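You operate a simulated robot arm through the tools that you are given. There is no shell and no other tool.

Carry out the task below with a simulated robot arm. There is one attempt and no reset: what you move stays moved.

## Task
Test the hardness of the purple-ended package; cap it green for 50 to 60 Shore, else red.
Fine: test it on the black peg, leave it there and draw the tester back.

Only the result counts: the job must be done as asked and must still hold three seconds after the hand-in. Knocking over, shifting, dropping, spilling or breaking anything else fails it. A push-on lid holds only when it is set on centred and level and pressed home; a screw cap is set on level and turned clockwise until tight.

## Robot
A 6-joint arm with a two-finger gripper, fixed in place. Base frame: the origin is on the floor under the middle of its stand, x ahead of it, y to its left, z up; the work surface is at about z = 860. Lengths are in mm, angles in rad, forces in N, time in s.
It reaches about 1417 mm from its shoulder. Its first joint turns from -2.897 to 2.897 rad. Payload 3.43 kg.
Tool frame: the origin (TCP) lies between the finger pads and is the grasp point; the fingertips stand 20 mm ahead of it; z points along the fingers, y is the line along which they close. The gripper opens to 190 mm; its body begins 248 mm behind the TCP.
Orientation is that of the tool frame in the base frame, as [roll, pitch, yaw] about the fixed x, y, z axes, in that order (R = Rz(yaw) Ry(pitch) Rx(roll)). With the fingers straight down and closing along the base's y, the tool's x points along the base's -x, its y along +y and its z along -z.

## Interface
- The arm moves only by the tool drive_tool. Its argument "increments" is a list of rows, each a list of 7 numbers: the finger opening in m, from 0 to 0.19, then the shift along the base's x, y, z in m, then the turn, a rotation vector about the base's x, y, z in rad. In form: [[hand, tx, ty, tz, rx, ry, rz], ...]. A call has 1 to 20 rows; each row is the pose to reach, as a shift and turn from the pose commanded when the call began. Rows are played at 5 a second. More than 50 mm and 0.15 rad between two rows, or a gripper value outside its range, and nothing of the call is played. Where a pose cannot be reached the arm comes as near as it can. A force on the tool above 40 N (or 10 N above the force at the start of the call, whichever is more), or a blocked arm, ends the call early, and 0.2 s more pass. Each finger travels about 153 mm/s and halts on what it meets, pressing with about 25 N; the grip force reading is that of the motor and also rises with nothing between the fingers. The clock runs only during rows and for 0.2 s after the last one: add rows that repeat a pose to give the fingers time. It gives the time, the measured TCP pose, the force on the tool (base axes), the opening and the grip force at its end, in the units of the frame above (readings bear some noise), with the torque about the TCP (base axes, N m) and any sound that the robot's microphone picked up.
- Cameras (640 x 400 px; columns grow to the right, rows downward): "scene" is fixed at [399.1, 500.7, 1695.5]; the picture's right is [-0.61, -0.79, 0.00], its down [-0.47, 0.36, -0.80] and it looks along [0.64, -0.49, -0.59] (base axes); focal length 315 px, centre (320, 200). "wrist" rides on the gripper at [70, -8, -288] in the tool frame; the picture's right is [0.12, 0.99, 0.00], its down [-0.96, 0.11, -0.25] and it looks along [-0.25, 0.03, 0.97] (tool axes); focal length 261 px, centre (320, 200). There is no depth. A picture from a camera that has moved, and an enlarged one, comes with that camera's place and axes in the base frame and with its lens.
- capture(camera): a new picture of that camera. No time passes.
- raise_lower(by): moves the trunk up (or, below 0, down) by that many mm; the arm rides with it, the base frame stays. It gives what a move gives, with no picture.
- enlarge(camera, box): a new picture of the part [left, top, right, bottom] of that camera's present view, enlarged. No time passes.
- close_job(): hands the job in; it is judged then, once.

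Nothing tells you positions but the pictures and the camera data. Unless the task says otherwise, let go and move clear before handing in.

The tools are called after "Emit:" by a JSON object that holds its "name" and its "arguments". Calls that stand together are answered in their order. drive_tool: Moves the arm, as the interface text tells. Its arguments: {"type":"object","properties":{"increments":{"type":"array"}},"required":["increments"]} The other tools are called the same way: raise_lower (by) moves the trunk up or down; capture (camera) takes a picture; enlarge (camera, box) takes an enlarged picture of a part of a camera's view; close_job () hands the job in.

At the start:

```text
t: 0.0
eef_pos: [665.4, 87.8, 1431.7]
orientation: [-3.139, 0.001, -3.141]
contact_force: [-0.2, -0.5, 0.4]
torque: [0.01, 0.04, 0.02]
gripper_width: 190.0
grasp_force: 0.2
trunk travel left (down, up): [-375.0, 65.0]
```

scene: 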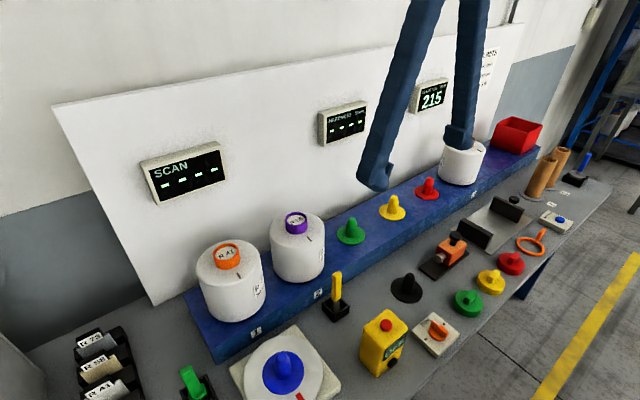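
wrist: 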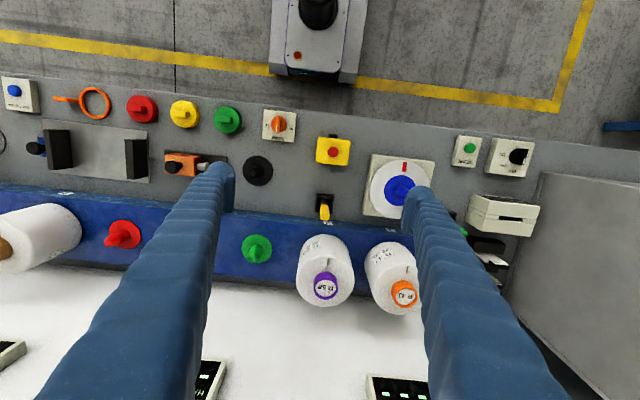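

I see a bench with a blue shelf holding white drums (orange-, purple-ended, and a third), coloured knobs/caps, a black peg, and an orange tester on a holder. I'll look closer before I move anything.

Emit:
{"name": "enlarge", "arguments": {"camera": "scene", "box": [180, 180, 340, 280]}}

Emit:
{"name": "enlarge", "arguments": {"camera": "scene", "box": [380, 180, 600, 320]}}

Emit:
{"name": "enlarge", "arguments": {"camera": "scene", "box": [220, 260, 460, 400]}}

Emit:
{"name": "enlarge", "arguments": {"camera": "scene", "box": [300, 40, 540, 190]}}

Emit:
{"name": "enlarge", "arguments": {"camera": "wrist", "box": [0, 60, 320, 260]}}

Emit:
{"name": "enlarge", "arguments": {"camera": "wrist", "box": [230, 100, 550, 320]}}

```text
4.00 times, centred on (260, 230) of scene
camera zoom: at [399.1, 500.7, 1695.5], right [-0.61, -0.79, 0.0], down [-0.47, 0.36, -0.8], along [0.64, -0.49, -0.59], focal length 1260 px, centre (560, 80)
```

zoom: 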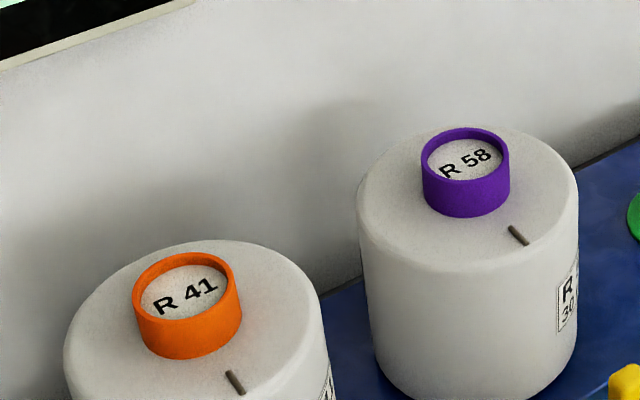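

```text
2.86 times, centred on (490, 250) of scene
camera zoom: at [399.1, 500.7, 1695.5], right [-0.61, -0.79, 0.0], down [-0.47, 0.36, -0.8], along [0.64, -0.49, -0.59], focal length 900 px, centre (-166, 57)
```

zoom: 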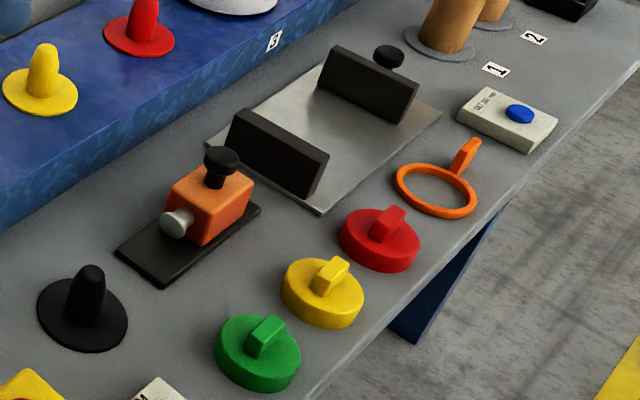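

```text
2.67 times, centred on (340, 330) of scene
camera zoom: at [399.1, 500.7, 1695.5], right [-0.61, -0.79, 0.0], down [-0.47, 0.36, -0.8], along [0.64, -0.49, -0.59], focal length 840 px, centre (267, -147)
```

zoom: 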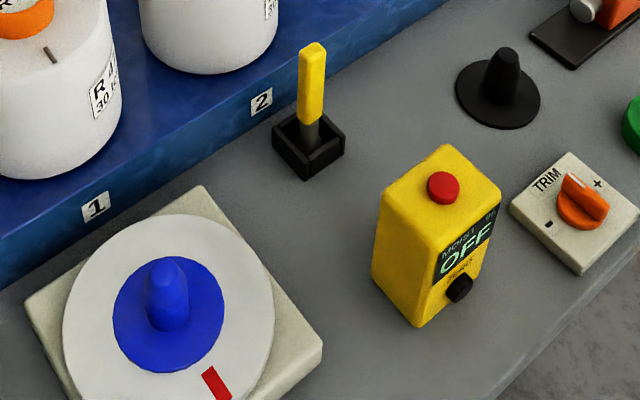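

```text
2.67 times, centred on (420, 115) of scene
camera zoom: at [399.1, 500.7, 1695.5], right [-0.61, -0.79, 0.0], down [-0.47, 0.36, -0.8], along [0.64, -0.49, -0.59], focal length 840 px, centre (53, 427)
```

zoom: 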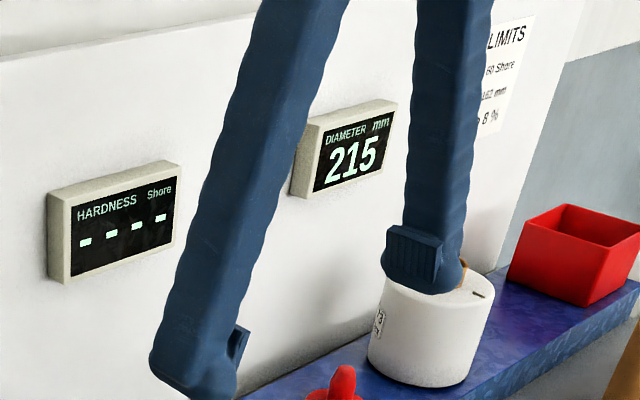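

```text
2.00 times, centred on (160, 160) of wrist
camera zoom: at [596.6, 79.0, 1720.2], right [-0.12, 0.99, 0.0], down [0.96, 0.11, 0.25], along [0.25, 0.03, -0.97], focal length 521 px, centre (640, 280)
```

zoom: 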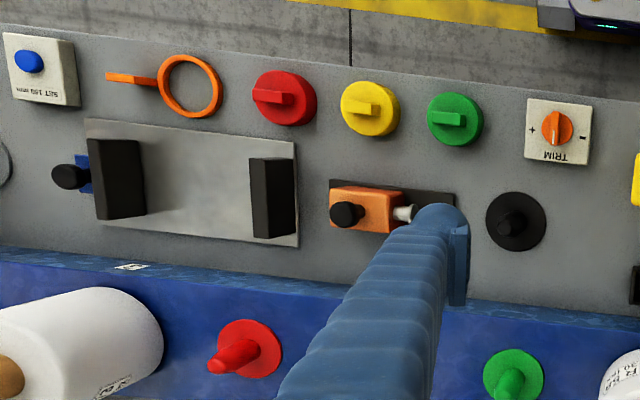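

```text
1.82 times, centred on (390, 210) of wrist
camera zoom: at [596.6, 79.0, 1720.2], right [-0.12, 0.99, 0.0], down [0.96, 0.11, 0.25], along [0.25, 0.03, -0.97], focal length 474 px, centre (193, 182)
```

zoom: 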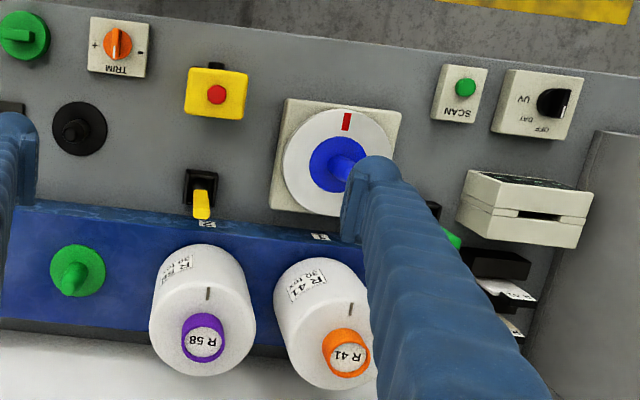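

The purple-ended package (R 58) stands on the blue shelf at about (975, 140), and the black peg is on the bench at about (742, -112) with the orange tester beside it, its silver probe facing the peg. I'll zoom in on the tester, caps, sign and displays for detail.

Emit:
{"name": "enlarge", "arguments": {"camera": "scene", "box": [410, 220, 480, 290]}}

Emit:
{"name": "enlarge", "arguments": {"camera": "scene", "box": [470, 35, 530, 95]}}

Emit:
{"name": "enlarge", "arguments": {"camera": "scene", "box": [445, 240, 535, 320]}}

Emit:
{"name": "enlarge", "arguments": {"camera": "scene", "box": [355, 290, 465, 380]}}

Emit:
{"name": "enlarge", "arguments": {"camera": "scene", "box": [260, 200, 350, 300]}}

Emit:
{"name": "enlarge", "arguments": {"camera": "wrist", "box": [150, 90, 290, 190]}}

```text
5.71 times, centred on (445, 255) of scene
camera zoom: at [399.1, 500.7, 1695.5], right [-0.61, -0.79, 0.0], down [-0.47, 0.36, -0.8], along [0.64, -0.49, -0.59], focal length 1800 px, centre (-394, -114)
```

zoom: 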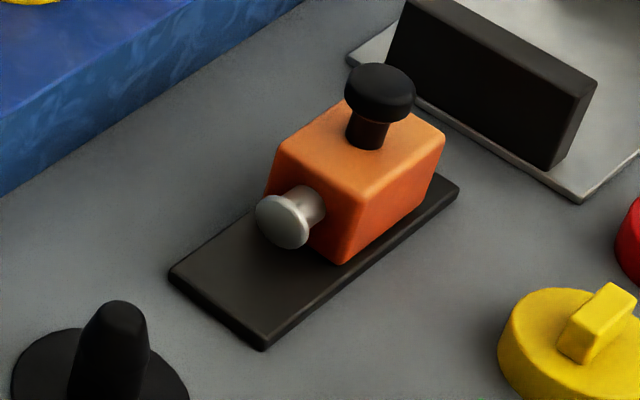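

```text
6.67 times, centred on (500, 65) of scene
camera zoom: at [399.1, 500.7, 1695.5], right [-0.61, -0.79, 0.0], down [-0.47, 0.36, -0.8], along [0.64, -0.49, -0.59], focal length 2100 px, centre (-880, 1100)
```

zoom: 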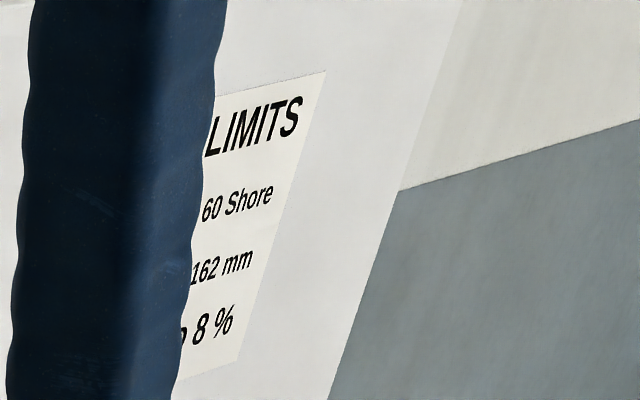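

```text
5.00 times, centred on (490, 280) of scene
camera zoom: at [399.1, 500.7, 1695.5], right [-0.61, -0.79, 0.0], down [-0.47, 0.36, -0.8], along [0.64, -0.49, -0.59], focal length 1575 px, centre (-530, -200)
```

zoom: 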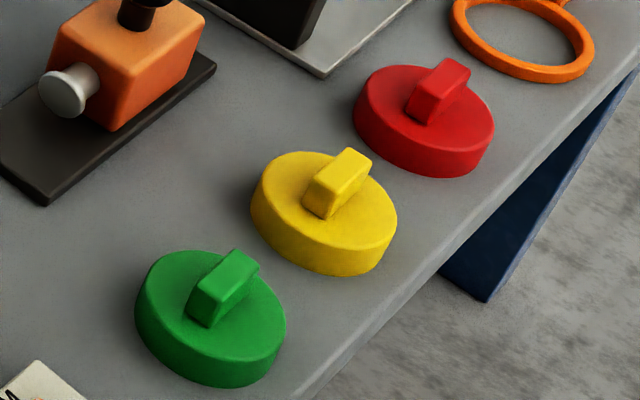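

```text
4.44 times, centred on (410, 335) of scene
camera zoom: at [399.1, 500.7, 1695.5], right [-0.61, -0.79, 0.0], down [-0.47, 0.36, -0.8], along [0.64, -0.49, -0.59], focal length 1400 px, centre (-80, -400)
```

zoom: 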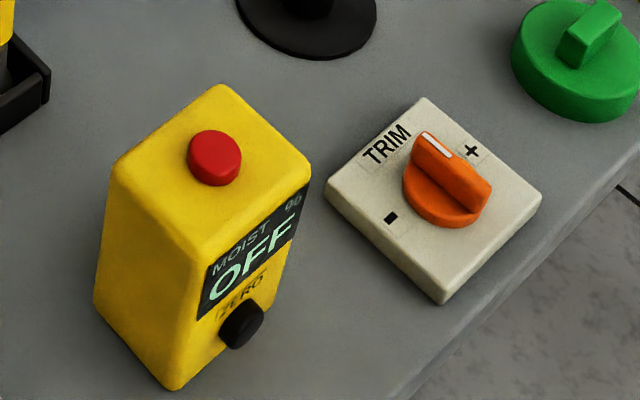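

```text
4.00 times, centred on (305, 250) of scene
camera zoom: at [399.1, 500.7, 1695.5], right [-0.61, -0.79, 0.0], down [-0.47, 0.36, -0.8], along [0.64, -0.49, -0.59], focal length 1260 px, centre (380, 0)
```

zoom: 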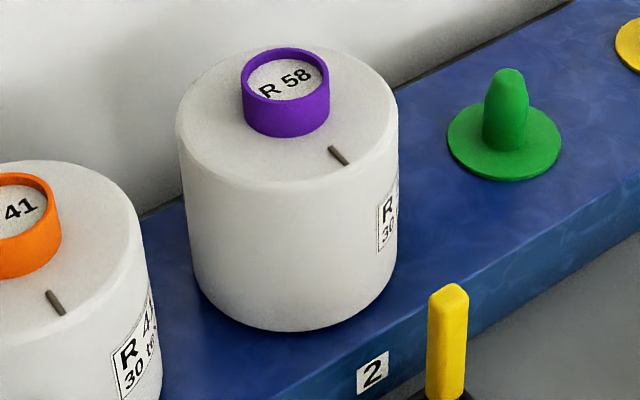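

```text
4.00 times, centred on (220, 140) of wrist
camera zoom: at [596.6, 79.0, 1720.2], right [-0.12, 0.99, 0.0], down [0.96, 0.11, 0.25], along [0.25, 0.03, -0.97], focal length 1043 px, centre (720, 440)
```

zoom: 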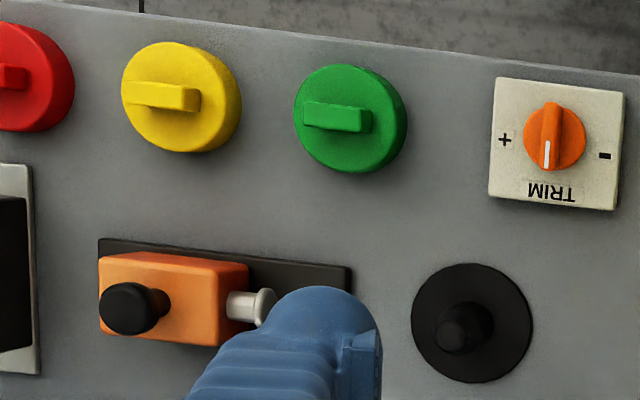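

The layout is clear: the tester slides toward the peg, and the caps are tabbed discs near the bench's front edge. I'll move the arm over the peg and tester area for a closer look, staying high.

Emit:
{"name": "drive_tool", "arguments": {"increments": [[0.19, 0.0, -0.04, -0.02, 0, 0, 0], [0.19, 0.01, -0.08, -0.04, 0, 0, 0], [0.19, 0.015, -0.12, -0.06, 0, 0, 0], [0.19, 0.02, -0.16, -0.08, 0, 0, 0], [0.19, 0.02, -0.2, -0.1, 0, 0, 0], [0.19, 0.02, -0.22, -0.13, 0, 0, 0], [0.19, 0.02, -0.22, -0.13, 0, 0, 0]]}}

Emit:
{"name": "capture", "arguments": {"camera": "wrist"}}

Emit:
{"name": "capture", "arguments": {"camera": "scene"}}

```text
t: 1.6
eef_pos: [687.4, -130.0, 1302.8]
orientation: [3.142, 0.001, 3.141]
contact_force: [0.1, 0.0, -0.3]
torque: [-0.04, -0.02, 0.04]
gripper_width: 190.0
grasp_force: 0.0
trunk travel left (down, up): [-375.0, 65.0]
```

```text
taken
camera wrist: at [616.3, -139.2, 1591.3], right [-0.12, 0.99, 0.0], down [0.96, 0.12, 0.25], along [0.25, 0.03, -0.97], focal length 261 px, centre (320, 200)
```

wrist: 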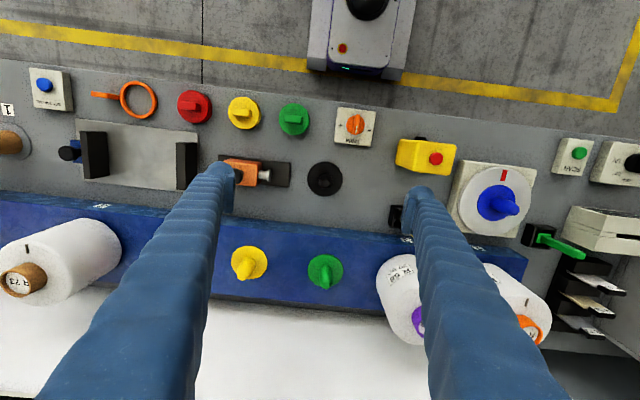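

```text
taken
```

scene: 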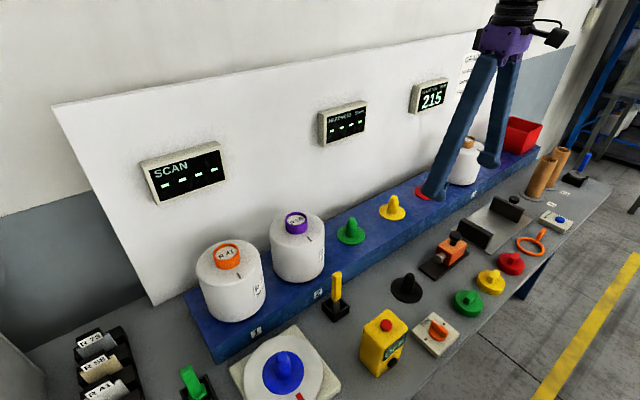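

The wrist view now covers the peg, tester and caps. I'll enlarge these for measurement.

Emit:
{"name": "enlarge", "arguments": {"camera": "wrist", "box": [220, 90, 380, 210]}}

Emit:
{"name": "enlarge", "arguments": {"camera": "wrist", "box": [160, 80, 320, 180]}}

Emit:
{"name": "enlarge", "arguments": {"camera": "wrist", "box": [0, 120, 260, 310]}}

Emit:
{"name": "enlarge", "arguments": {"camera": "scene", "box": [420, 80, 540, 200]}}

Emit:
{"name": "enlarge", "arguments": {"camera": "scene", "box": [440, 30, 500, 90]}}

Emit:
{"name": "enlarge", "arguments": {"camera": "scene", "box": [375, 260, 435, 310]}}

```text
3.33 times, centred on (300, 150) of wrist
camera zoom: at [616.3, -139.2, 1591.3], right [-0.12, 0.99, 0.0], down [0.96, 0.12, 0.25], along [0.25, 0.03, -0.97], focal length 869 px, centre (387, 367)
```

zoom: 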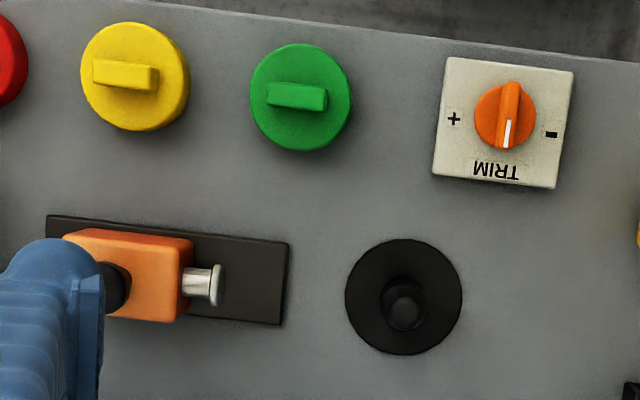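

```text
4.00 times, centred on (240, 130) of wrist
camera zoom: at [616.3, -139.2, 1591.3], right [-0.12, 0.99, 0.0], down [0.96, 0.12, 0.25], along [0.25, 0.03, -0.97], focal length 1043 px, centre (640, 480)
```

zoom: 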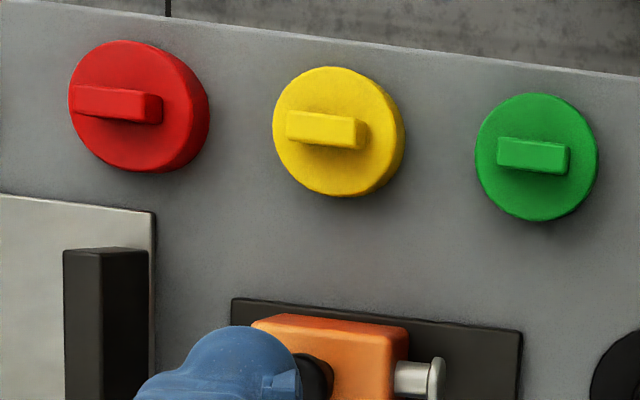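

```text
2.11 times, centred on (130, 215) of wrist
camera zoom: at [616.3, -139.2, 1591.3], right [-0.12, 0.99, 0.0], down [0.96, 0.12, 0.25], along [0.25, 0.03, -0.97], focal length 549 px, centre (720, 168)
```

zoom: 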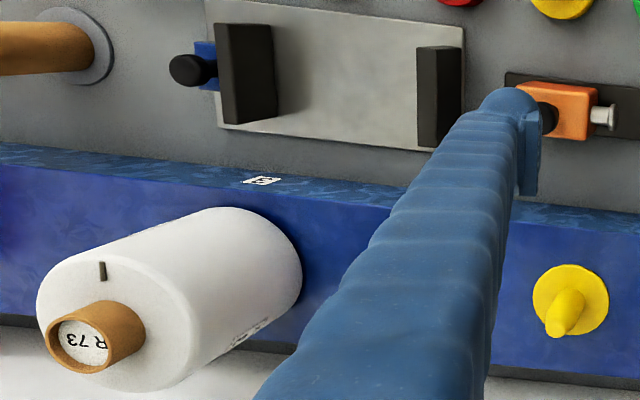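

```text
3.33 times, centred on (480, 140) of scene
camera zoom: at [399.1, 500.7, 1695.5], right [-0.61, -0.79, 0.0], down [-0.47, 0.36, -0.8], along [0.64, -0.49, -0.59], focal length 1050 px, centre (-213, 400)
```

zoom: 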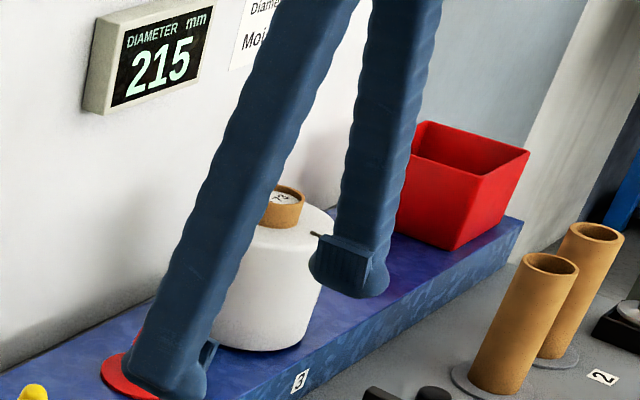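

```text
6.67 times, centred on (470, 60) of scene
camera zoom: at [399.1, 500.7, 1695.5], right [-0.61, -0.79, 0.0], down [-0.47, 0.36, -0.8], along [0.64, -0.49, -0.59], focal length 2100 px, centre (-680, 1133)
```

zoom: 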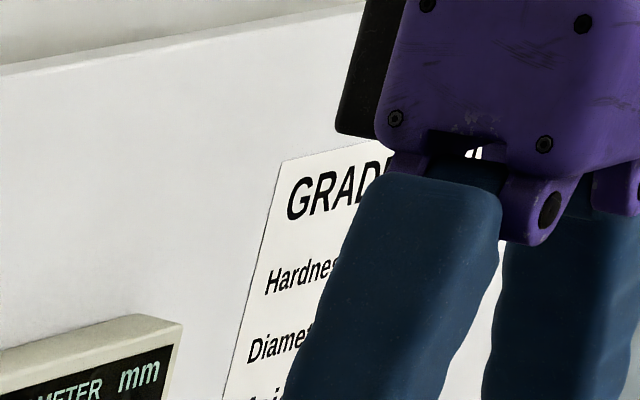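

```text
8.00 times, centred on (405, 285) of scene
camera zoom: at [399.1, 500.7, 1695.5], right [-0.61, -0.79, 0.0], down [-0.47, 0.36, -0.8], along [0.64, -0.49, -0.59], focal length 2520 px, centre (-360, -480)
```

zoom: 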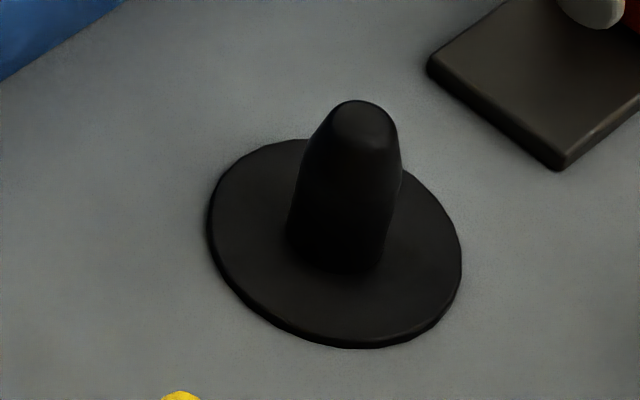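

The peg is near (740, -109), its flange about 100 mm across, and the purple ring is near (975, 140) with its top at about z=1130. I'll move above the purple ring, staying high, so the wrist camera can centre on it.

Emit:
{"name": "drive_tool", "arguments": {"increments": [[0.19, 0.02, 0.03, 0.02, 0, 0, 0], [0.19, 0.05, 0.06, 0.03, 0, 0, 0], [0.19, 0.08, 0.09, 0.03, 0, 0, 0], [0.19, 0.11, 0.12, 0.03, 0, 0, 0], [0.17, 0.14, 0.15, 0.03, 0, 0, 0], [0.15, 0.17, 0.18, 0.03, 0, 0, 0], [0.13, 0.2, 0.21, 0.03, 0, 0, 0], [0.12, 0.23, 0.24, 0.02, 0, 0, 0], [0.12, 0.26, 0.26, 0.0, 0, 0, 0], [0.12, 0.28, 0.27, -0.02, 0, 0, 0], [0.12, 0.28, 0.27, -0.02, 0, 0, 0]]}}

Emit:
{"name": "capture", "arguments": {"camera": "wrist"}}

Emit:
{"name": "capture", "arguments": {"camera": "scene"}}

```text
t: 4.0
eef_pos: [967.1, 138.2, 1283.4]
orientation: [-3.14, 0.0, 3.14]
contact_force: [0.1, -0.6, 0.9]
torque: [-0.05, -0.08, 0.01]
gripper_width: 120.3
grasp_force: 0.0
trunk travel left (down, up): [-375.0, 65.0]
```

```text
taken
camera wrist: at [896.7, 129.2, 1572.3], right [-0.12, 0.99, 0.0], down [0.96, 0.11, 0.25], along [0.25, 0.03, -0.97], focal length 261 px, centre (320, 200)
```

wrist: 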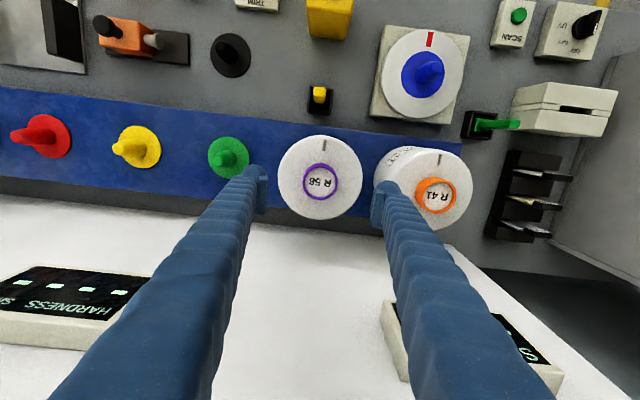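

```text
taken
```

scene: 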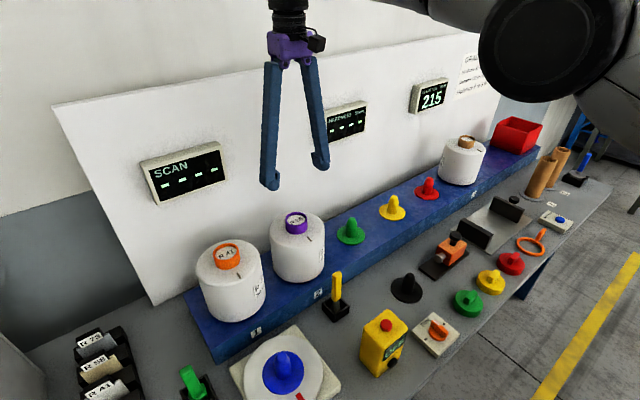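

Emit:
{"name": "enlarge", "arguments": {"camera": "wrist", "box": [270, 130, 370, 230]}}

Emit:
{"name": "enlarge", "arguments": {"camera": "scene", "box": [255, 195, 345, 295]}}

Emit:
{"name": "enlarge", "arguments": {"camera": "scene", "box": [440, 45, 510, 100]}}

Emit:
{"name": "enlarge", "arguments": {"camera": "wrist", "box": [80, 0, 280, 125]}}

```text
4.00 times, centred on (320, 180) of wrist
camera zoom: at [896.7, 129.2, 1572.3], right [-0.12, 0.99, 0.0], down [0.96, 0.11, 0.25], along [0.25, 0.03, -0.97], focal length 1043 px, centre (320, 280)
```

zoom: 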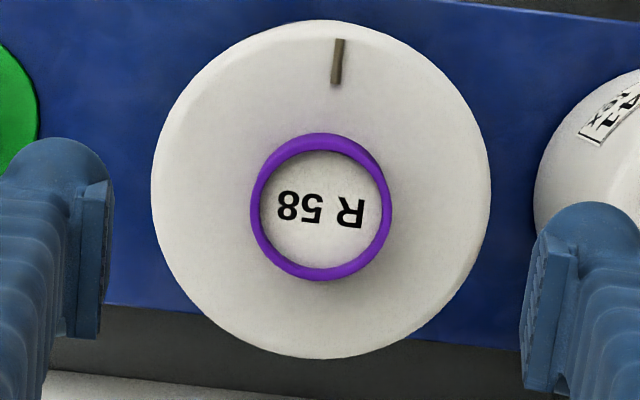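

```text
4.00 times, centred on (300, 245) of scene
camera zoom: at [399.1, 500.7, 1695.5], right [-0.61, -0.79, 0.0], down [-0.47, 0.36, -0.8], along [0.64, -0.49, -0.59], focal length 1260 px, centre (400, 20)
```

zoom: 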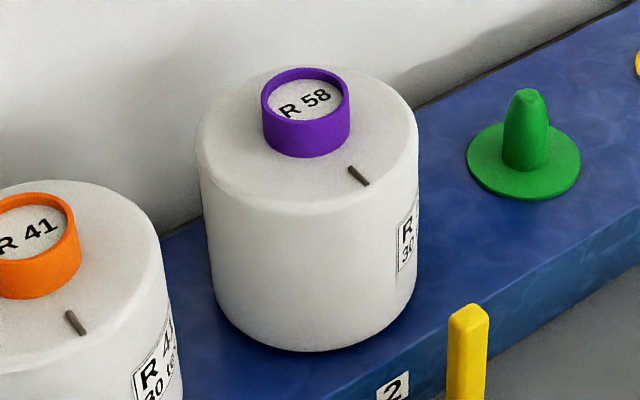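

```text
7.27 times, centred on (475, 72) of scene
camera zoom: at [399.1, 500.7, 1695.5], right [-0.61, -0.79, 0.0], down [-0.47, 0.36, -0.8], along [0.64, -0.49, -0.59], focal length 2291 px, centre (-807, 1127)
```

zoom: 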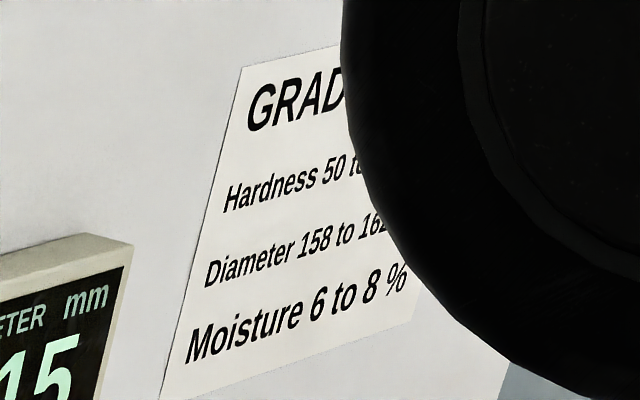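

```text
3.20 times, centred on (180, 62) of wrist
camera zoom: at [896.7, 129.2, 1572.3], right [-0.12, 0.99, 0.0], down [0.96, 0.11, 0.25], along [0.25, 0.03, -0.97], focal length 834 px, centre (768, 640)
```

zoom: 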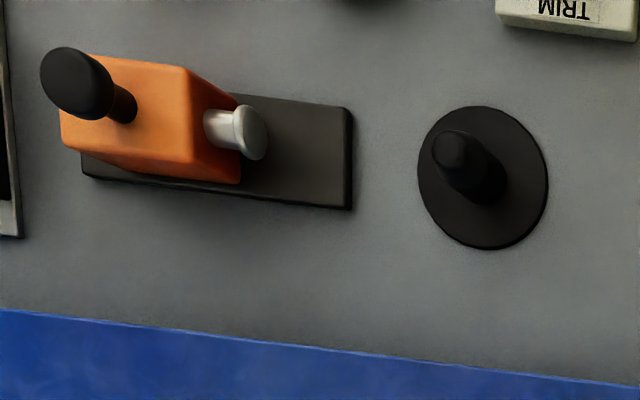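

The ring centres at about (978, 138), with its top near z=1126, a diameter of about 60 mm and a height of about 30 mm. I'll descend partway with the fingers open and re-check the centring.

Emit:
{"name": "drive_tool", "arguments": {"increments": [[0.12, 0.011, 0.0, -0.03, 0, 0, 0], [0.115, 0.011, 0.0, -0.06, 0, 0, 0], [0.11, 0.011, 0.0, -0.085, 0, 0, 0], [0.11, 0.011, 0.0, -0.105, 0, 0, 0], [0.11, 0.011, 0.0, -0.105, 0, 0, 0]]}}

Emit:
{"name": "enlarge", "arguments": {"camera": "wrist", "box": [260, 140, 380, 240]}}

Emit:
{"name": "enlarge", "arguments": {"camera": "scene", "box": [240, 130, 360, 250]}}

```text
t: 5.2
eef_pos: [980.3, 138.8, 1174.5]
orientation: [-3.142, -0.001, 3.141]
contact_force: [0.4, -0.2, 0.0]
torque: [0.02, 0.02, -0.03]
gripper_width: 110.0
grasp_force: 0.0
trunk travel left (down, up): [-375.0, 65.0]
```

```text
4.00 times, centred on (320, 190) of wrist
camera zoom: at [909.5, 129.0, 1462.9], right [-0.12, 0.99, 0.0], down [0.96, 0.11, 0.25], along [0.24, 0.03, -0.97], focal length 1043 px, centre (320, 240)
```

zoom: 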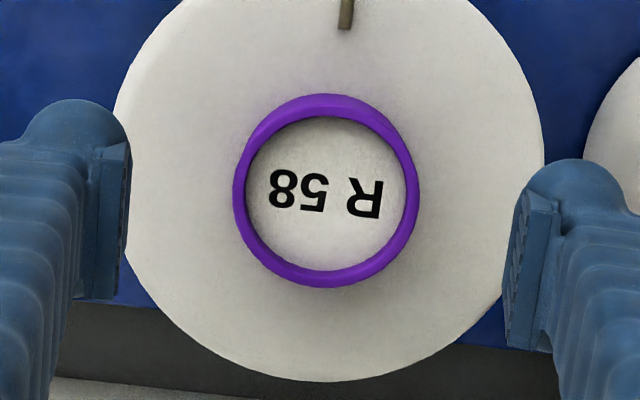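

```text
3.33 times, centred on (300, 190) of scene
camera zoom: at [399.1, 500.7, 1695.5], right [-0.61, -0.79, 0.0], down [-0.47, 0.36, -0.8], along [0.64, -0.49, -0.59], focal length 1050 px, centre (387, 233)
```

zoom: 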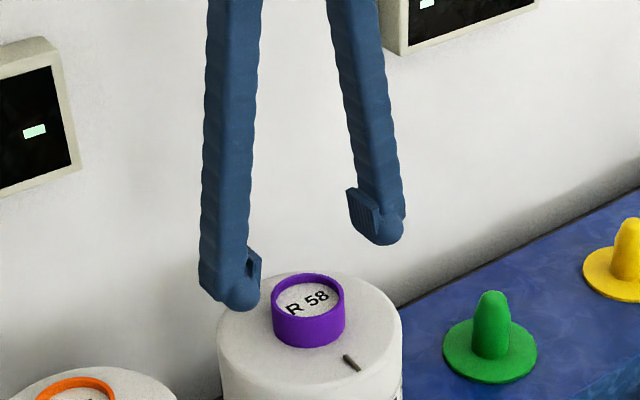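

The ring rim is centred at (979, 139), matching the TCP's (980, 139). I'll descend so the fingertips stop about 5 mm above the package's top face, then close on the ring.

Emit:
{"name": "drive_tool", "arguments": {"increments": [[0.11, 0.0, 0.0, -0.02, 0, 0, 0], [0.11, -0.001, 0.0, -0.04, 0, 0, 0], [0.11, -0.001, 0.0, -0.052, 0, 0, 0], [0.11, -0.001, 0.0, -0.052, 0, 0, 0]]}}

Emit:
{"name": "enlarge", "arguments": {"camera": "scene", "box": [250, 170, 350, 270]}}

Emit:
{"name": "enlarge", "arguments": {"camera": "wrist", "box": [260, 140, 380, 240]}}

```text
t: 6.2
eef_pos: [977.6, 137.8, 1122.4]
orientation: [-3.141, -0.001, -3.142]
contact_force: [0.4, 0.5, 0.1]
torque: [-0.01, 0.0, -0.03]
gripper_width: 110.1
grasp_force: 0.0
trunk travel left (down, up): [-375.0, 65.0]
```

```text
4.00 times, centred on (300, 220) of scene
camera zoom: at [399.1, 500.7, 1695.5], right [-0.61, -0.79, 0.0], down [-0.47, 0.36, -0.8], along [0.64, -0.49, -0.59], focal length 1260 px, centre (400, 120)
```

zoom: 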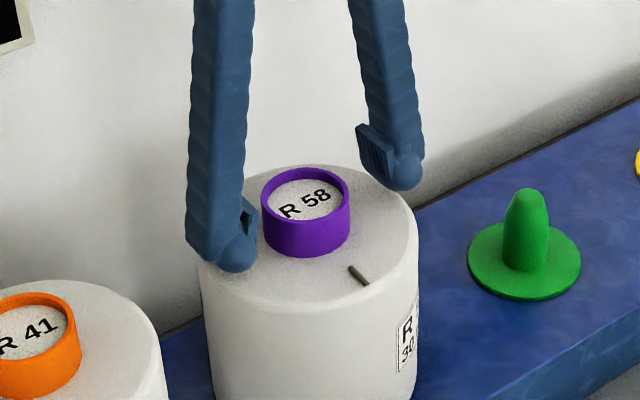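

```text
4.00 times, centred on (320, 190) of wrist
camera zoom: at [907.2, 128.0, 1412.4], right [-0.12, 0.99, 0.0], down [0.96, 0.11, 0.25], along [0.24, 0.03, -0.97], focal length 1043 px, centre (320, 240)
```

zoom: 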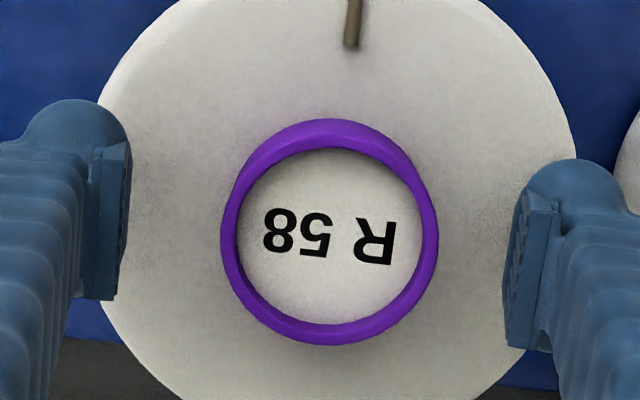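

The pads straddle the ring, centred within about 1 mm. I'll close on the ring, then check the grip before lifting.

Emit:
{"name": "drive_tool", "arguments": {"increments": [[0.09, 0.0, 0.0, 0.0, 0, 0, 0], [0.07, 0.0, 0.0, 0.0, 0, 0, 0], [0.05, 0.0, 0.0, 0.0, 0, 0, 0], [0.04, 0.0, 0.0, 0.0, 0, 0, 0], [0.04, 0.0, 0.0, 0.0, 0, 0, 0], [0.04, 0.0, 0.0, 0.0, 0, 0, 0]]}}

Emit:
{"name": "enlarge", "arguments": {"camera": "scene", "box": [250, 170, 350, 270]}}

```text
t: 7.6
eef_pos: [978.8, 137.1, 1123.2]
orientation: [3.139, 0.001, 3.141]
contact_force: [0.0, 6.1, 2.8]
torque: [0.31, -0.03, 0.02]
gripper_width: 60.9
grasp_force: 25.1
trunk travel left (down, up): [-375.0, 65.0]
```

```text
4.00 times, centred on (300, 220) of scene
camera zoom: at [399.1, 500.7, 1695.5], right [-0.61, -0.79, 0.0], down [-0.47, 0.36, -0.8], along [0.64, -0.49, -0.59], focal length 1260 px, centre (400, 120)
```

zoom: 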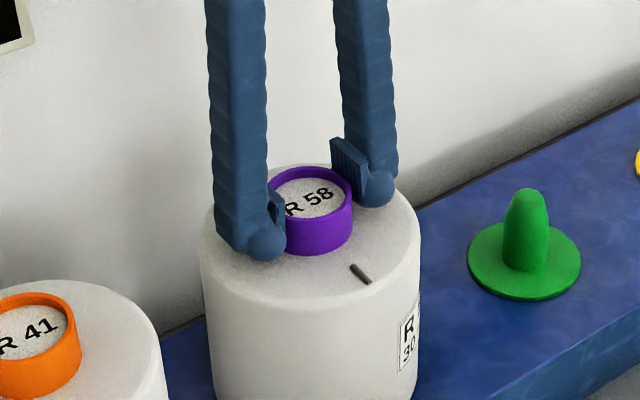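

I have the ring at 60.9 mm. I'll shift about 1.5 mm in y to take out the side load, then lift slowly and straight up.

Emit:
{"name": "drive_tool", "arguments": {"increments": [[0.04, 0.0, 0.0015, 0.0, 0, 0, 0], [0.04, 0.0, 0.0015, 0.003, 0, 0, 0], [0.04, 0.0, 0.0015, 0.008, 0, 0, 0], [0.04, 0.0, 0.0015, 0.014, 0, 0, 0], [0.04, 0.0, 0.0015, 0.02, 0, 0, 0], [0.04, 0.0, 0.0015, 0.02, 0, 0, 0]]}}

Emit:
{"name": "enlarge", "arguments": {"camera": "scene", "box": [240, 170, 360, 320]}}

```text
t: 9.0
eef_pos: [977.2, 138.5, 1146.4]
orientation: [-3.14, 0.001, 3.14]
contact_force: [0.0, -4.4, 14.5]
torque: [0.29, 0.03, -0.03]
gripper_width: 38.5
grasp_force: 0.1
trunk travel left (down, up): [-375.0, 65.0]
```

```text
2.67 times, centred on (300, 245) of scene
camera zoom: at [399.1, 500.7, 1695.5], right [-0.61, -0.79, 0.0], down [-0.47, 0.36, -0.8], along [0.64, -0.49, -0.59], focal length 840 px, centre (373, 80)
```

zoom: 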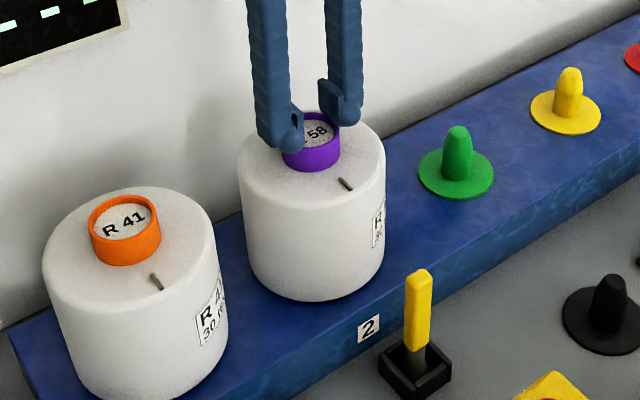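

The fingers slipped up off the ring: the opening is 38.5 mm with no grip force, and the package is still on the shelf. I'll rise a little, open, and check that nothing has shifted.

Emit:
{"name": "drive_tool", "arguments": {"increments": [[0.04, 0.0, 0.0, 0.006, 0, 0, 0], [0.04, 0.0, 0.0, 0.012, 0, 0, 0], [0.06, 0.0, 0.0, 0.014, 0, 0, 0], [0.09, 0.0, 0.0, 0.014, 0, 0, 0], [0.11, 0.0, 0.0, 0.014, 0, 0, 0], [0.11, 0.0, 0.0, 0.014, 0, 0, 0]]}}

Emit:
{"name": "enlarge", "arguments": {"camera": "wrist", "box": [260, 140, 380, 240]}}

Emit:
{"name": "enlarge", "arguments": {"camera": "scene", "box": [255, 195, 345, 295]}}

```text
t: 10.4
eef_pos: [976.5, 137.8, 1160.1]
orientation: [3.141, -0.002, -3.14]
contact_force: [-0.1, 1.4, -0.4]
torque: [-0.03, -0.01, -0.01]
gripper_width: 110.0
grasp_force: 0.2
trunk travel left (down, up): [-375.0, 65.0]
```

```text
4.00 times, centred on (320, 190) of wrist
camera zoom: at [906.4, 129.2, 1446.6], right [-0.12, 0.99, 0.0], down [0.96, 0.11, 0.25], along [0.24, 0.03, -0.97], focal length 1043 px, centre (320, 240)
```

zoom: 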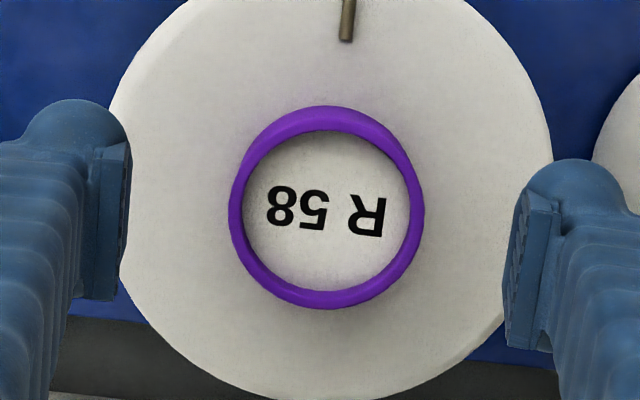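

```text
4.00 times, centred on (300, 245) of scene
camera zoom: at [399.1, 500.7, 1695.5], right [-0.61, -0.79, 0.0], down [-0.47, 0.36, -0.8], along [0.64, -0.49, -0.59], focal length 1260 px, centre (400, 20)
```

zoom: 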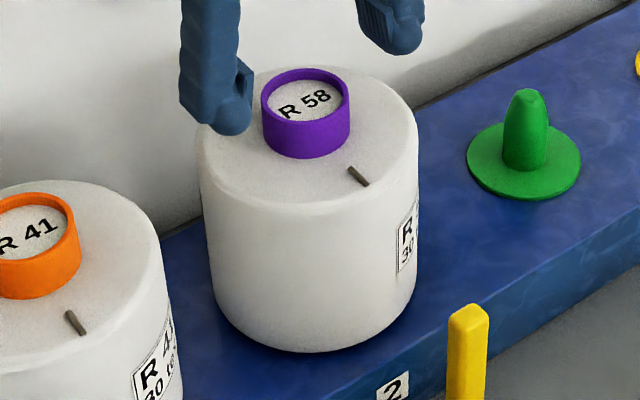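

The package hasn't moved. I'll grip the ring again, a few mm deeper, and lift only a few mm while watching the force to see whether weight or something else caused the slip.

Emit:
{"name": "drive_tool", "arguments": {"increments": [[0.11, 0.002, 0.001, -0.015, 0, 0, 0], [0.11, 0.002, 0.001, -0.03, 0, 0, 0], [0.11, 0.002, 0.001, -0.039, 0, 0, 0], [0.09, 0.002, 0.001, -0.039, 0, 0, 0], [0.07, 0.002, 0.001, -0.039, 0, 0, 0], [0.05, 0.002, 0.001, -0.039, 0, 0, 0], [0.03, 0.002, 0.001, -0.039, 0, 0, 0], [0.03, 0.002, 0.001, -0.039, 0, 0, 0]]}}

Emit:
{"name": "drive_tool", "arguments": {"increments": [[0.03, 0.0, 0.0, 0.001, 0, 0, 0], [0.03, 0.0, 0.0, 0.002, 0, 0, 0]]}}

Emit:
{"name": "drive_tool", "arguments": {"increments": [[0.03, 0.0, 0.0, 0.001, 0, 0, 0], [0.03, 0.0, 0.0, 0.002, 0, 0, 0]]}}

```text
t: 12.2
eef_pos: [978.4, 140.1, 1121.4]
orientation: [-3.139, 0.0, -3.141]
contact_force: [0.1, 2.1, 3.3]
torque: [0.02, 0.0, 0.02]
gripper_width: 61.0
grasp_force: 24.7
trunk travel left (down, up): [-375.0, 65.0]
```

```text
t: 12.8
eef_pos: [979.9, 141.3, 1120.0]
orientation: [-3.141, -0.001, -3.141]
contact_force: [-2.9, 2.3, -0.1]
torque: [0.22, 0.13, 0.03]
gripper_width: 61.1
grasp_force: 25.1
trunk travel left (down, up): [-375.0, 65.0]
```

```text
t: 13.4
eef_pos: [981.5, 140.4, 1122.4]
orientation: [3.141, 0.001, -3.14]
contact_force: [-0.6, -0.3, -0.7]
torque: [0.01, 0.06, -0.04]
gripper_width: 60.8
grasp_force: 25.7
trunk travel left (down, up): [-375.0, 65.0]
```

The grip is holding at 61 mm and the force has barely changed so far. I'll keep lifting in small steps and read the force each time.

Emit:
{"name": "drive_tool", "arguments": {"increments": [[0.03, 0.0, 0.0, 0.001, 0, 0, 0], [0.03, 0.0, 0.0, 0.003, 0, 0, 0], [0.03, 0.0, 0.0, 0.003, 0, 0, 0]]}}

Emit:
{"name": "drive_tool", "arguments": {"increments": [[0.03, 0.0, 0.0, 0.001, 0, 0, 0], [0.03, 0.0, 0.0, 0.003, 0, 0, 0], [0.03, 0.0, 0.0, 0.003, 0, 0, 0]]}}

Emit:
{"name": "enlarge", "arguments": {"camera": "scene", "box": [255, 195, 345, 295]}}

```text
t: 14.2
eef_pos: [981.6, 141.2, 1124.7]
orientation: [3.141, -0.002, 3.14]
contact_force: [-0.4, -0.6, -10.8]
torque: [-0.02, -0.01, -0.01]
gripper_width: 61.1
grasp_force: 25.0
trunk travel left (down, up): [-375.0, 65.0]
```

```text
t: 15.0
eef_pos: [981.0, 140.0, 1129.3]
orientation: [-3.141, -0.002, -3.142]
contact_force: [-0.2, -0.8, -11.6]
torque: [-0.02, -0.01, -0.01]
gripper_width: 60.9
grasp_force: 24.9
trunk travel left (down, up): [-375.0, 65.0]
```

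```text
4.00 times, centred on (300, 245) of scene
camera zoom: at [399.1, 500.7, 1695.5], right [-0.61, -0.79, 0.0], down [-0.47, 0.36, -0.8], along [0.64, -0.49, -0.59], focal length 1260 px, centre (400, 20)
```

zoom: 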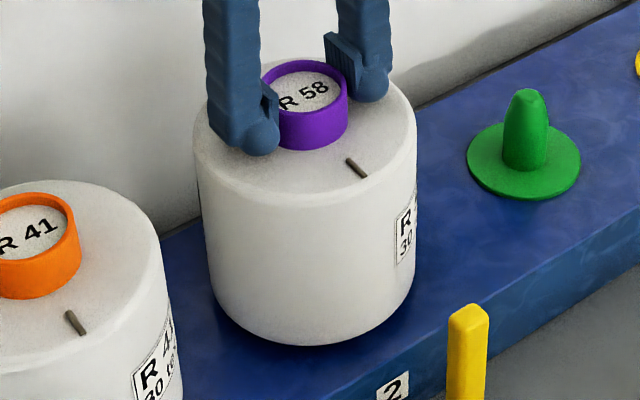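

It is lifted now: the load reads about 11.6 N and the bottom is clear of the shelf by about 6 mm. I'll hold still and compare pictures to see if it is creeping.

Emit:
{"name": "drive_tool", "arguments": {"increments": [[0.03, 0.0, 0.0, 0.0, 0, 0, 0], [0.03, 0.0, 0.0, 0.0, 0, 0, 0], [0.03, 0.0, 0.0, 0.0, 0, 0, 0], [0.03, 0.0, 0.0, 0.0, 0, 0, 0], [0.03, 0.0, 0.0, 0.0, 0, 0, 0]]}}

Emit:
{"name": "enlarge", "arguments": {"camera": "scene", "box": [255, 195, 345, 295]}}

Emit:
{"name": "enlarge", "arguments": {"camera": "wrist", "box": [260, 140, 380, 240]}}

```text
t: 16.2
eef_pos: [980.5, 140.9, 1128.9]
orientation: [-3.14, -0.002, -3.141]
contact_force: [0.2, 0.3, -11.2]
torque: [0.0, 0.03, 0.0]
gripper_width: 60.9
grasp_force: 24.4
trunk travel left (down, up): [-375.0, 65.0]
```

```text
4.00 times, centred on (300, 245) of scene
camera zoom: at [399.1, 500.7, 1695.5], right [-0.61, -0.79, 0.0], down [-0.47, 0.36, -0.8], along [0.64, -0.49, -0.59], focal length 1260 px, centre (400, 20)
```

zoom: 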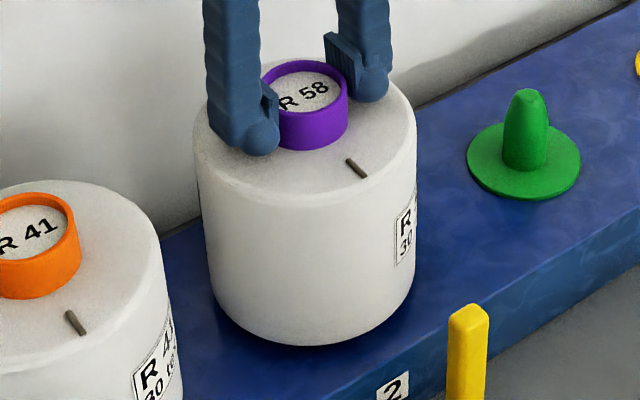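

```text
4.00 times, centred on (320, 190) of wrist
camera zoom: at [910.0, 132.2, 1417.4], right [-0.12, 0.99, 0.0], down [0.96, 0.11, 0.25], along [0.24, 0.03, -0.97], focal length 1043 px, centre (320, 240)
```

zoom: 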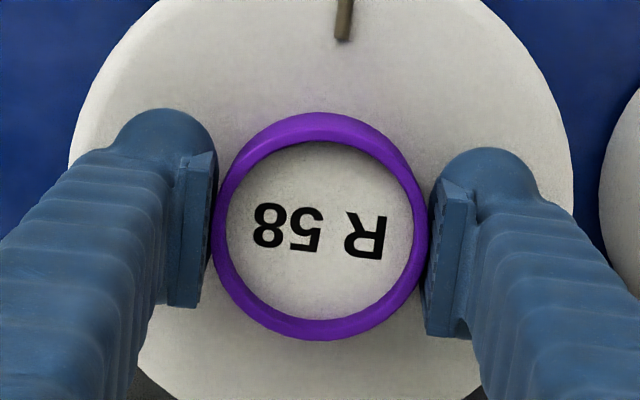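

There is no creep, and the held load is 11.2 N. I'll lift slowly in small steps to clear everything on the bench.

Emit:
{"name": "drive_tool", "arguments": {"increments": [[0.03, 0.0, 0.0, 0.001, 0, 0, 0], [0.03, 0.0, 0.0, 0.003, 0, 0, 0], [0.03, 0.0, 0.0, 0.005, 0, 0, 0], [0.03, 0.0, 0.0, 0.007, 0, 0, 0], [0.03, 0.0, 0.0, 0.009, 0, 0, 0], [0.03, 0.0, 0.0, 0.011, 0, 0, 0], [0.03, 0.0, 0.0, 0.013, 0, 0, 0], [0.03, 0.0, 0.0, 0.015, 0, 0, 0], [0.03, 0.0, 0.0, 0.017, 0, 0, 0], [0.03, 0.0, 0.0, 0.019, 0, 0, 0], [0.03, 0.0, 0.0, 0.02, 0, 0, 0], [0.03, 0.0, 0.0, 0.02, 0, 0, 0]]}}

Emit:
{"name": "enlarge", "arguments": {"camera": "scene", "box": [255, 180, 345, 280]}}

Emit:
{"name": "enlarge", "arguments": {"camera": "wrist", "box": [260, 140, 380, 240]}}

```text
t: 18.8
eef_pos: [978.9, 139.4, 1148.6]
orientation: [3.141, -0.002, -3.14]
contact_force: [-0.1, -0.3, -11.4]
torque: [0.02, -0.02, 0.01]
gripper_width: 60.9
grasp_force: 24.6
trunk travel left (down, up): [-375.0, 65.0]
```

```text
4.00 times, centred on (300, 230) of scene
camera zoom: at [399.1, 500.7, 1695.5], right [-0.61, -0.79, 0.0], down [-0.47, 0.36, -0.8], along [0.64, -0.49, -0.59], focal length 1260 px, centre (400, 80)
```

zoom: 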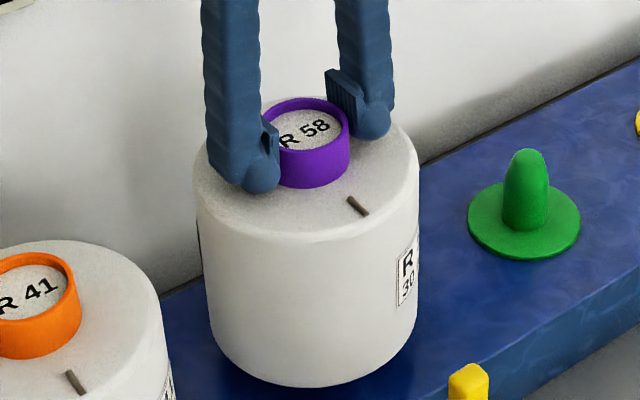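

```text
4.00 times, centred on (320, 190) of wrist
camera zoom: at [909.2, 130.9, 1437.5], right [-0.12, 0.99, 0.0], down [0.96, 0.11, 0.25], along [0.24, 0.03, -0.97], focal length 1043 px, centre (320, 240)
```

zoom: 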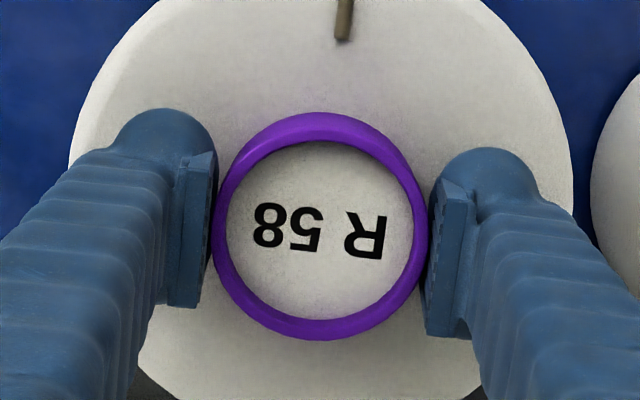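

The package is rigid in the grip. I'll continue lifting another 75 mm.

Emit:
{"name": "drive_tool", "arguments": {"increments": [[0.03, 0.0, 0.0, 0.002, 0, 0, 0], [0.03, 0.0, 0.0, 0.005, 0, 0, 0], [0.03, 0.0, 0.0, 0.009, 0, 0, 0], [0.03, 0.0, 0.0, 0.013, 0, 0, 0], [0.03, 0.0, 0.0, 0.018, 0, 0, 0], [0.03, 0.0, 0.0, 0.023, 0, 0, 0], [0.03, 0.0, 0.0, 0.028, 0, 0, 0], [0.03, 0.0, 0.0, 0.033, 0, 0, 0], [0.03, 0.0, 0.0, 0.038, 0, 0, 0], [0.03, 0.0, 0.0, 0.043, 0, 0, 0], [0.03, 0.0, 0.0, 0.048, 0, 0, 0], [0.03, 0.0, 0.0, 0.053, 0, 0, 0], [0.03, 0.0, 0.0, 0.058, 0, 0, 0], [0.03, 0.0, 0.0, 0.063, 0, 0, 0], [0.03, 0.0, 0.0, 0.068, 0, 0, 0], [0.03, 0.0, 0.0, 0.072, 0, 0, 0], [0.03, 0.0, 0.0, 0.075, 0, 0, 0], [0.03, 0.0, 0.0, 0.075, 0, 0, 0]]}}

Emit:
{"name": "capture", "arguments": {"camera": "scene"}}

Emit:
{"name": "enlarge", "arguments": {"camera": "wrist", "box": [260, 140, 380, 240]}}

```text
t: 22.6
eef_pos: [979.6, 139.3, 1223.3]
orientation: [3.141, 0.0, -3.141]
contact_force: [0.6, -0.5, -11.9]
torque: [0.01, -0.02, -0.02]
gripper_width: 60.9
grasp_force: 25.1
trunk travel left (down, up): [-375.0, 65.0]
```

```text
taken
```

scene: 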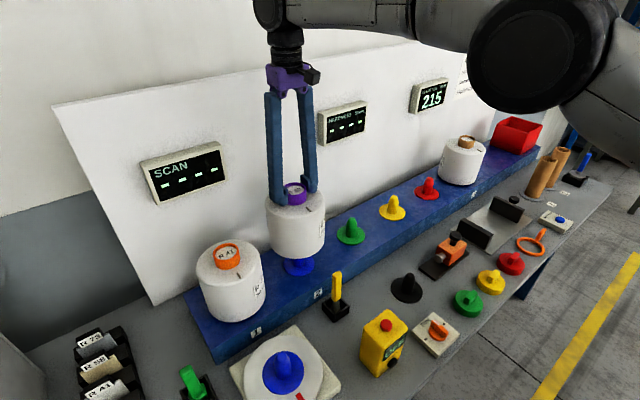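

```text
4.00 times, centred on (320, 190) of wrist
camera zoom: at [909.4, 131.1, 1512.6], right [-0.12, 0.99, 0.0], down [0.96, 0.11, 0.25], along [0.24, 0.03, -0.97], focal length 1043 px, centre (320, 240)
```

zoom: 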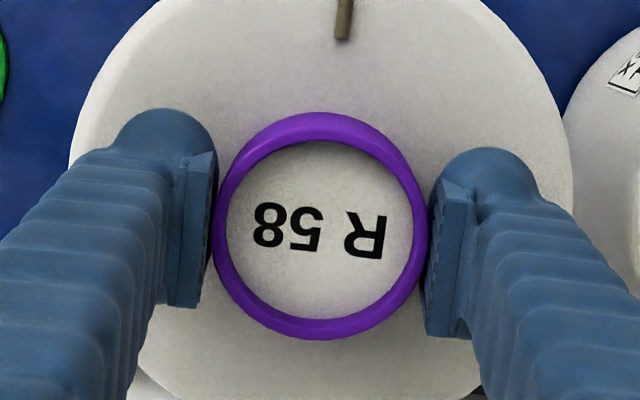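

The package had been standing on a hidden blue peg. I'll zoom in to confirm it is clear of that peg before moving sideways.

Emit:
{"name": "enlarge", "arguments": {"camera": "scene", "box": [250, 170, 350, 290]}}

Emit:
{"name": "enlarge", "arguments": {"camera": "scene", "box": [270, 235, 330, 285]}}

```text
3.33 times, centred on (300, 230) of scene
camera zoom: at [399.1, 500.7, 1695.5], right [-0.61, -0.79, 0.0], down [-0.47, 0.36, -0.8], along [0.64, -0.49, -0.59], focal length 1050 px, centre (387, 100)
```

zoom: 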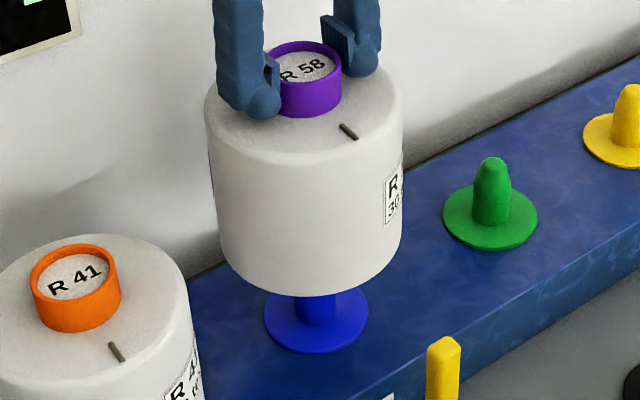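

```text
8.00 times, centred on (300, 260) of scene
camera zoom: at [399.1, 500.7, 1695.5], right [-0.61, -0.79, 0.0], down [-0.47, 0.36, -0.8], along [0.64, -0.49, -0.59], focal length 2520 px, centre (480, -280)
```

zoom: 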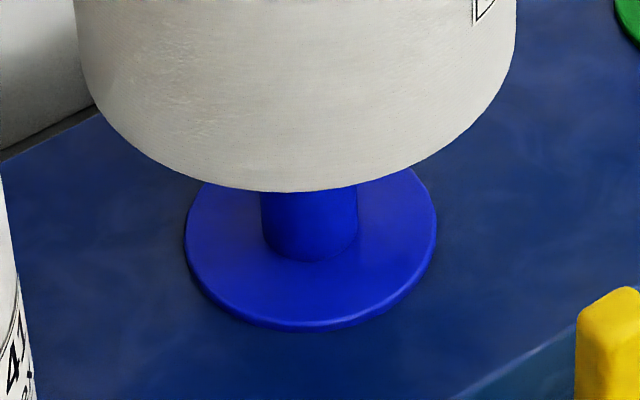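

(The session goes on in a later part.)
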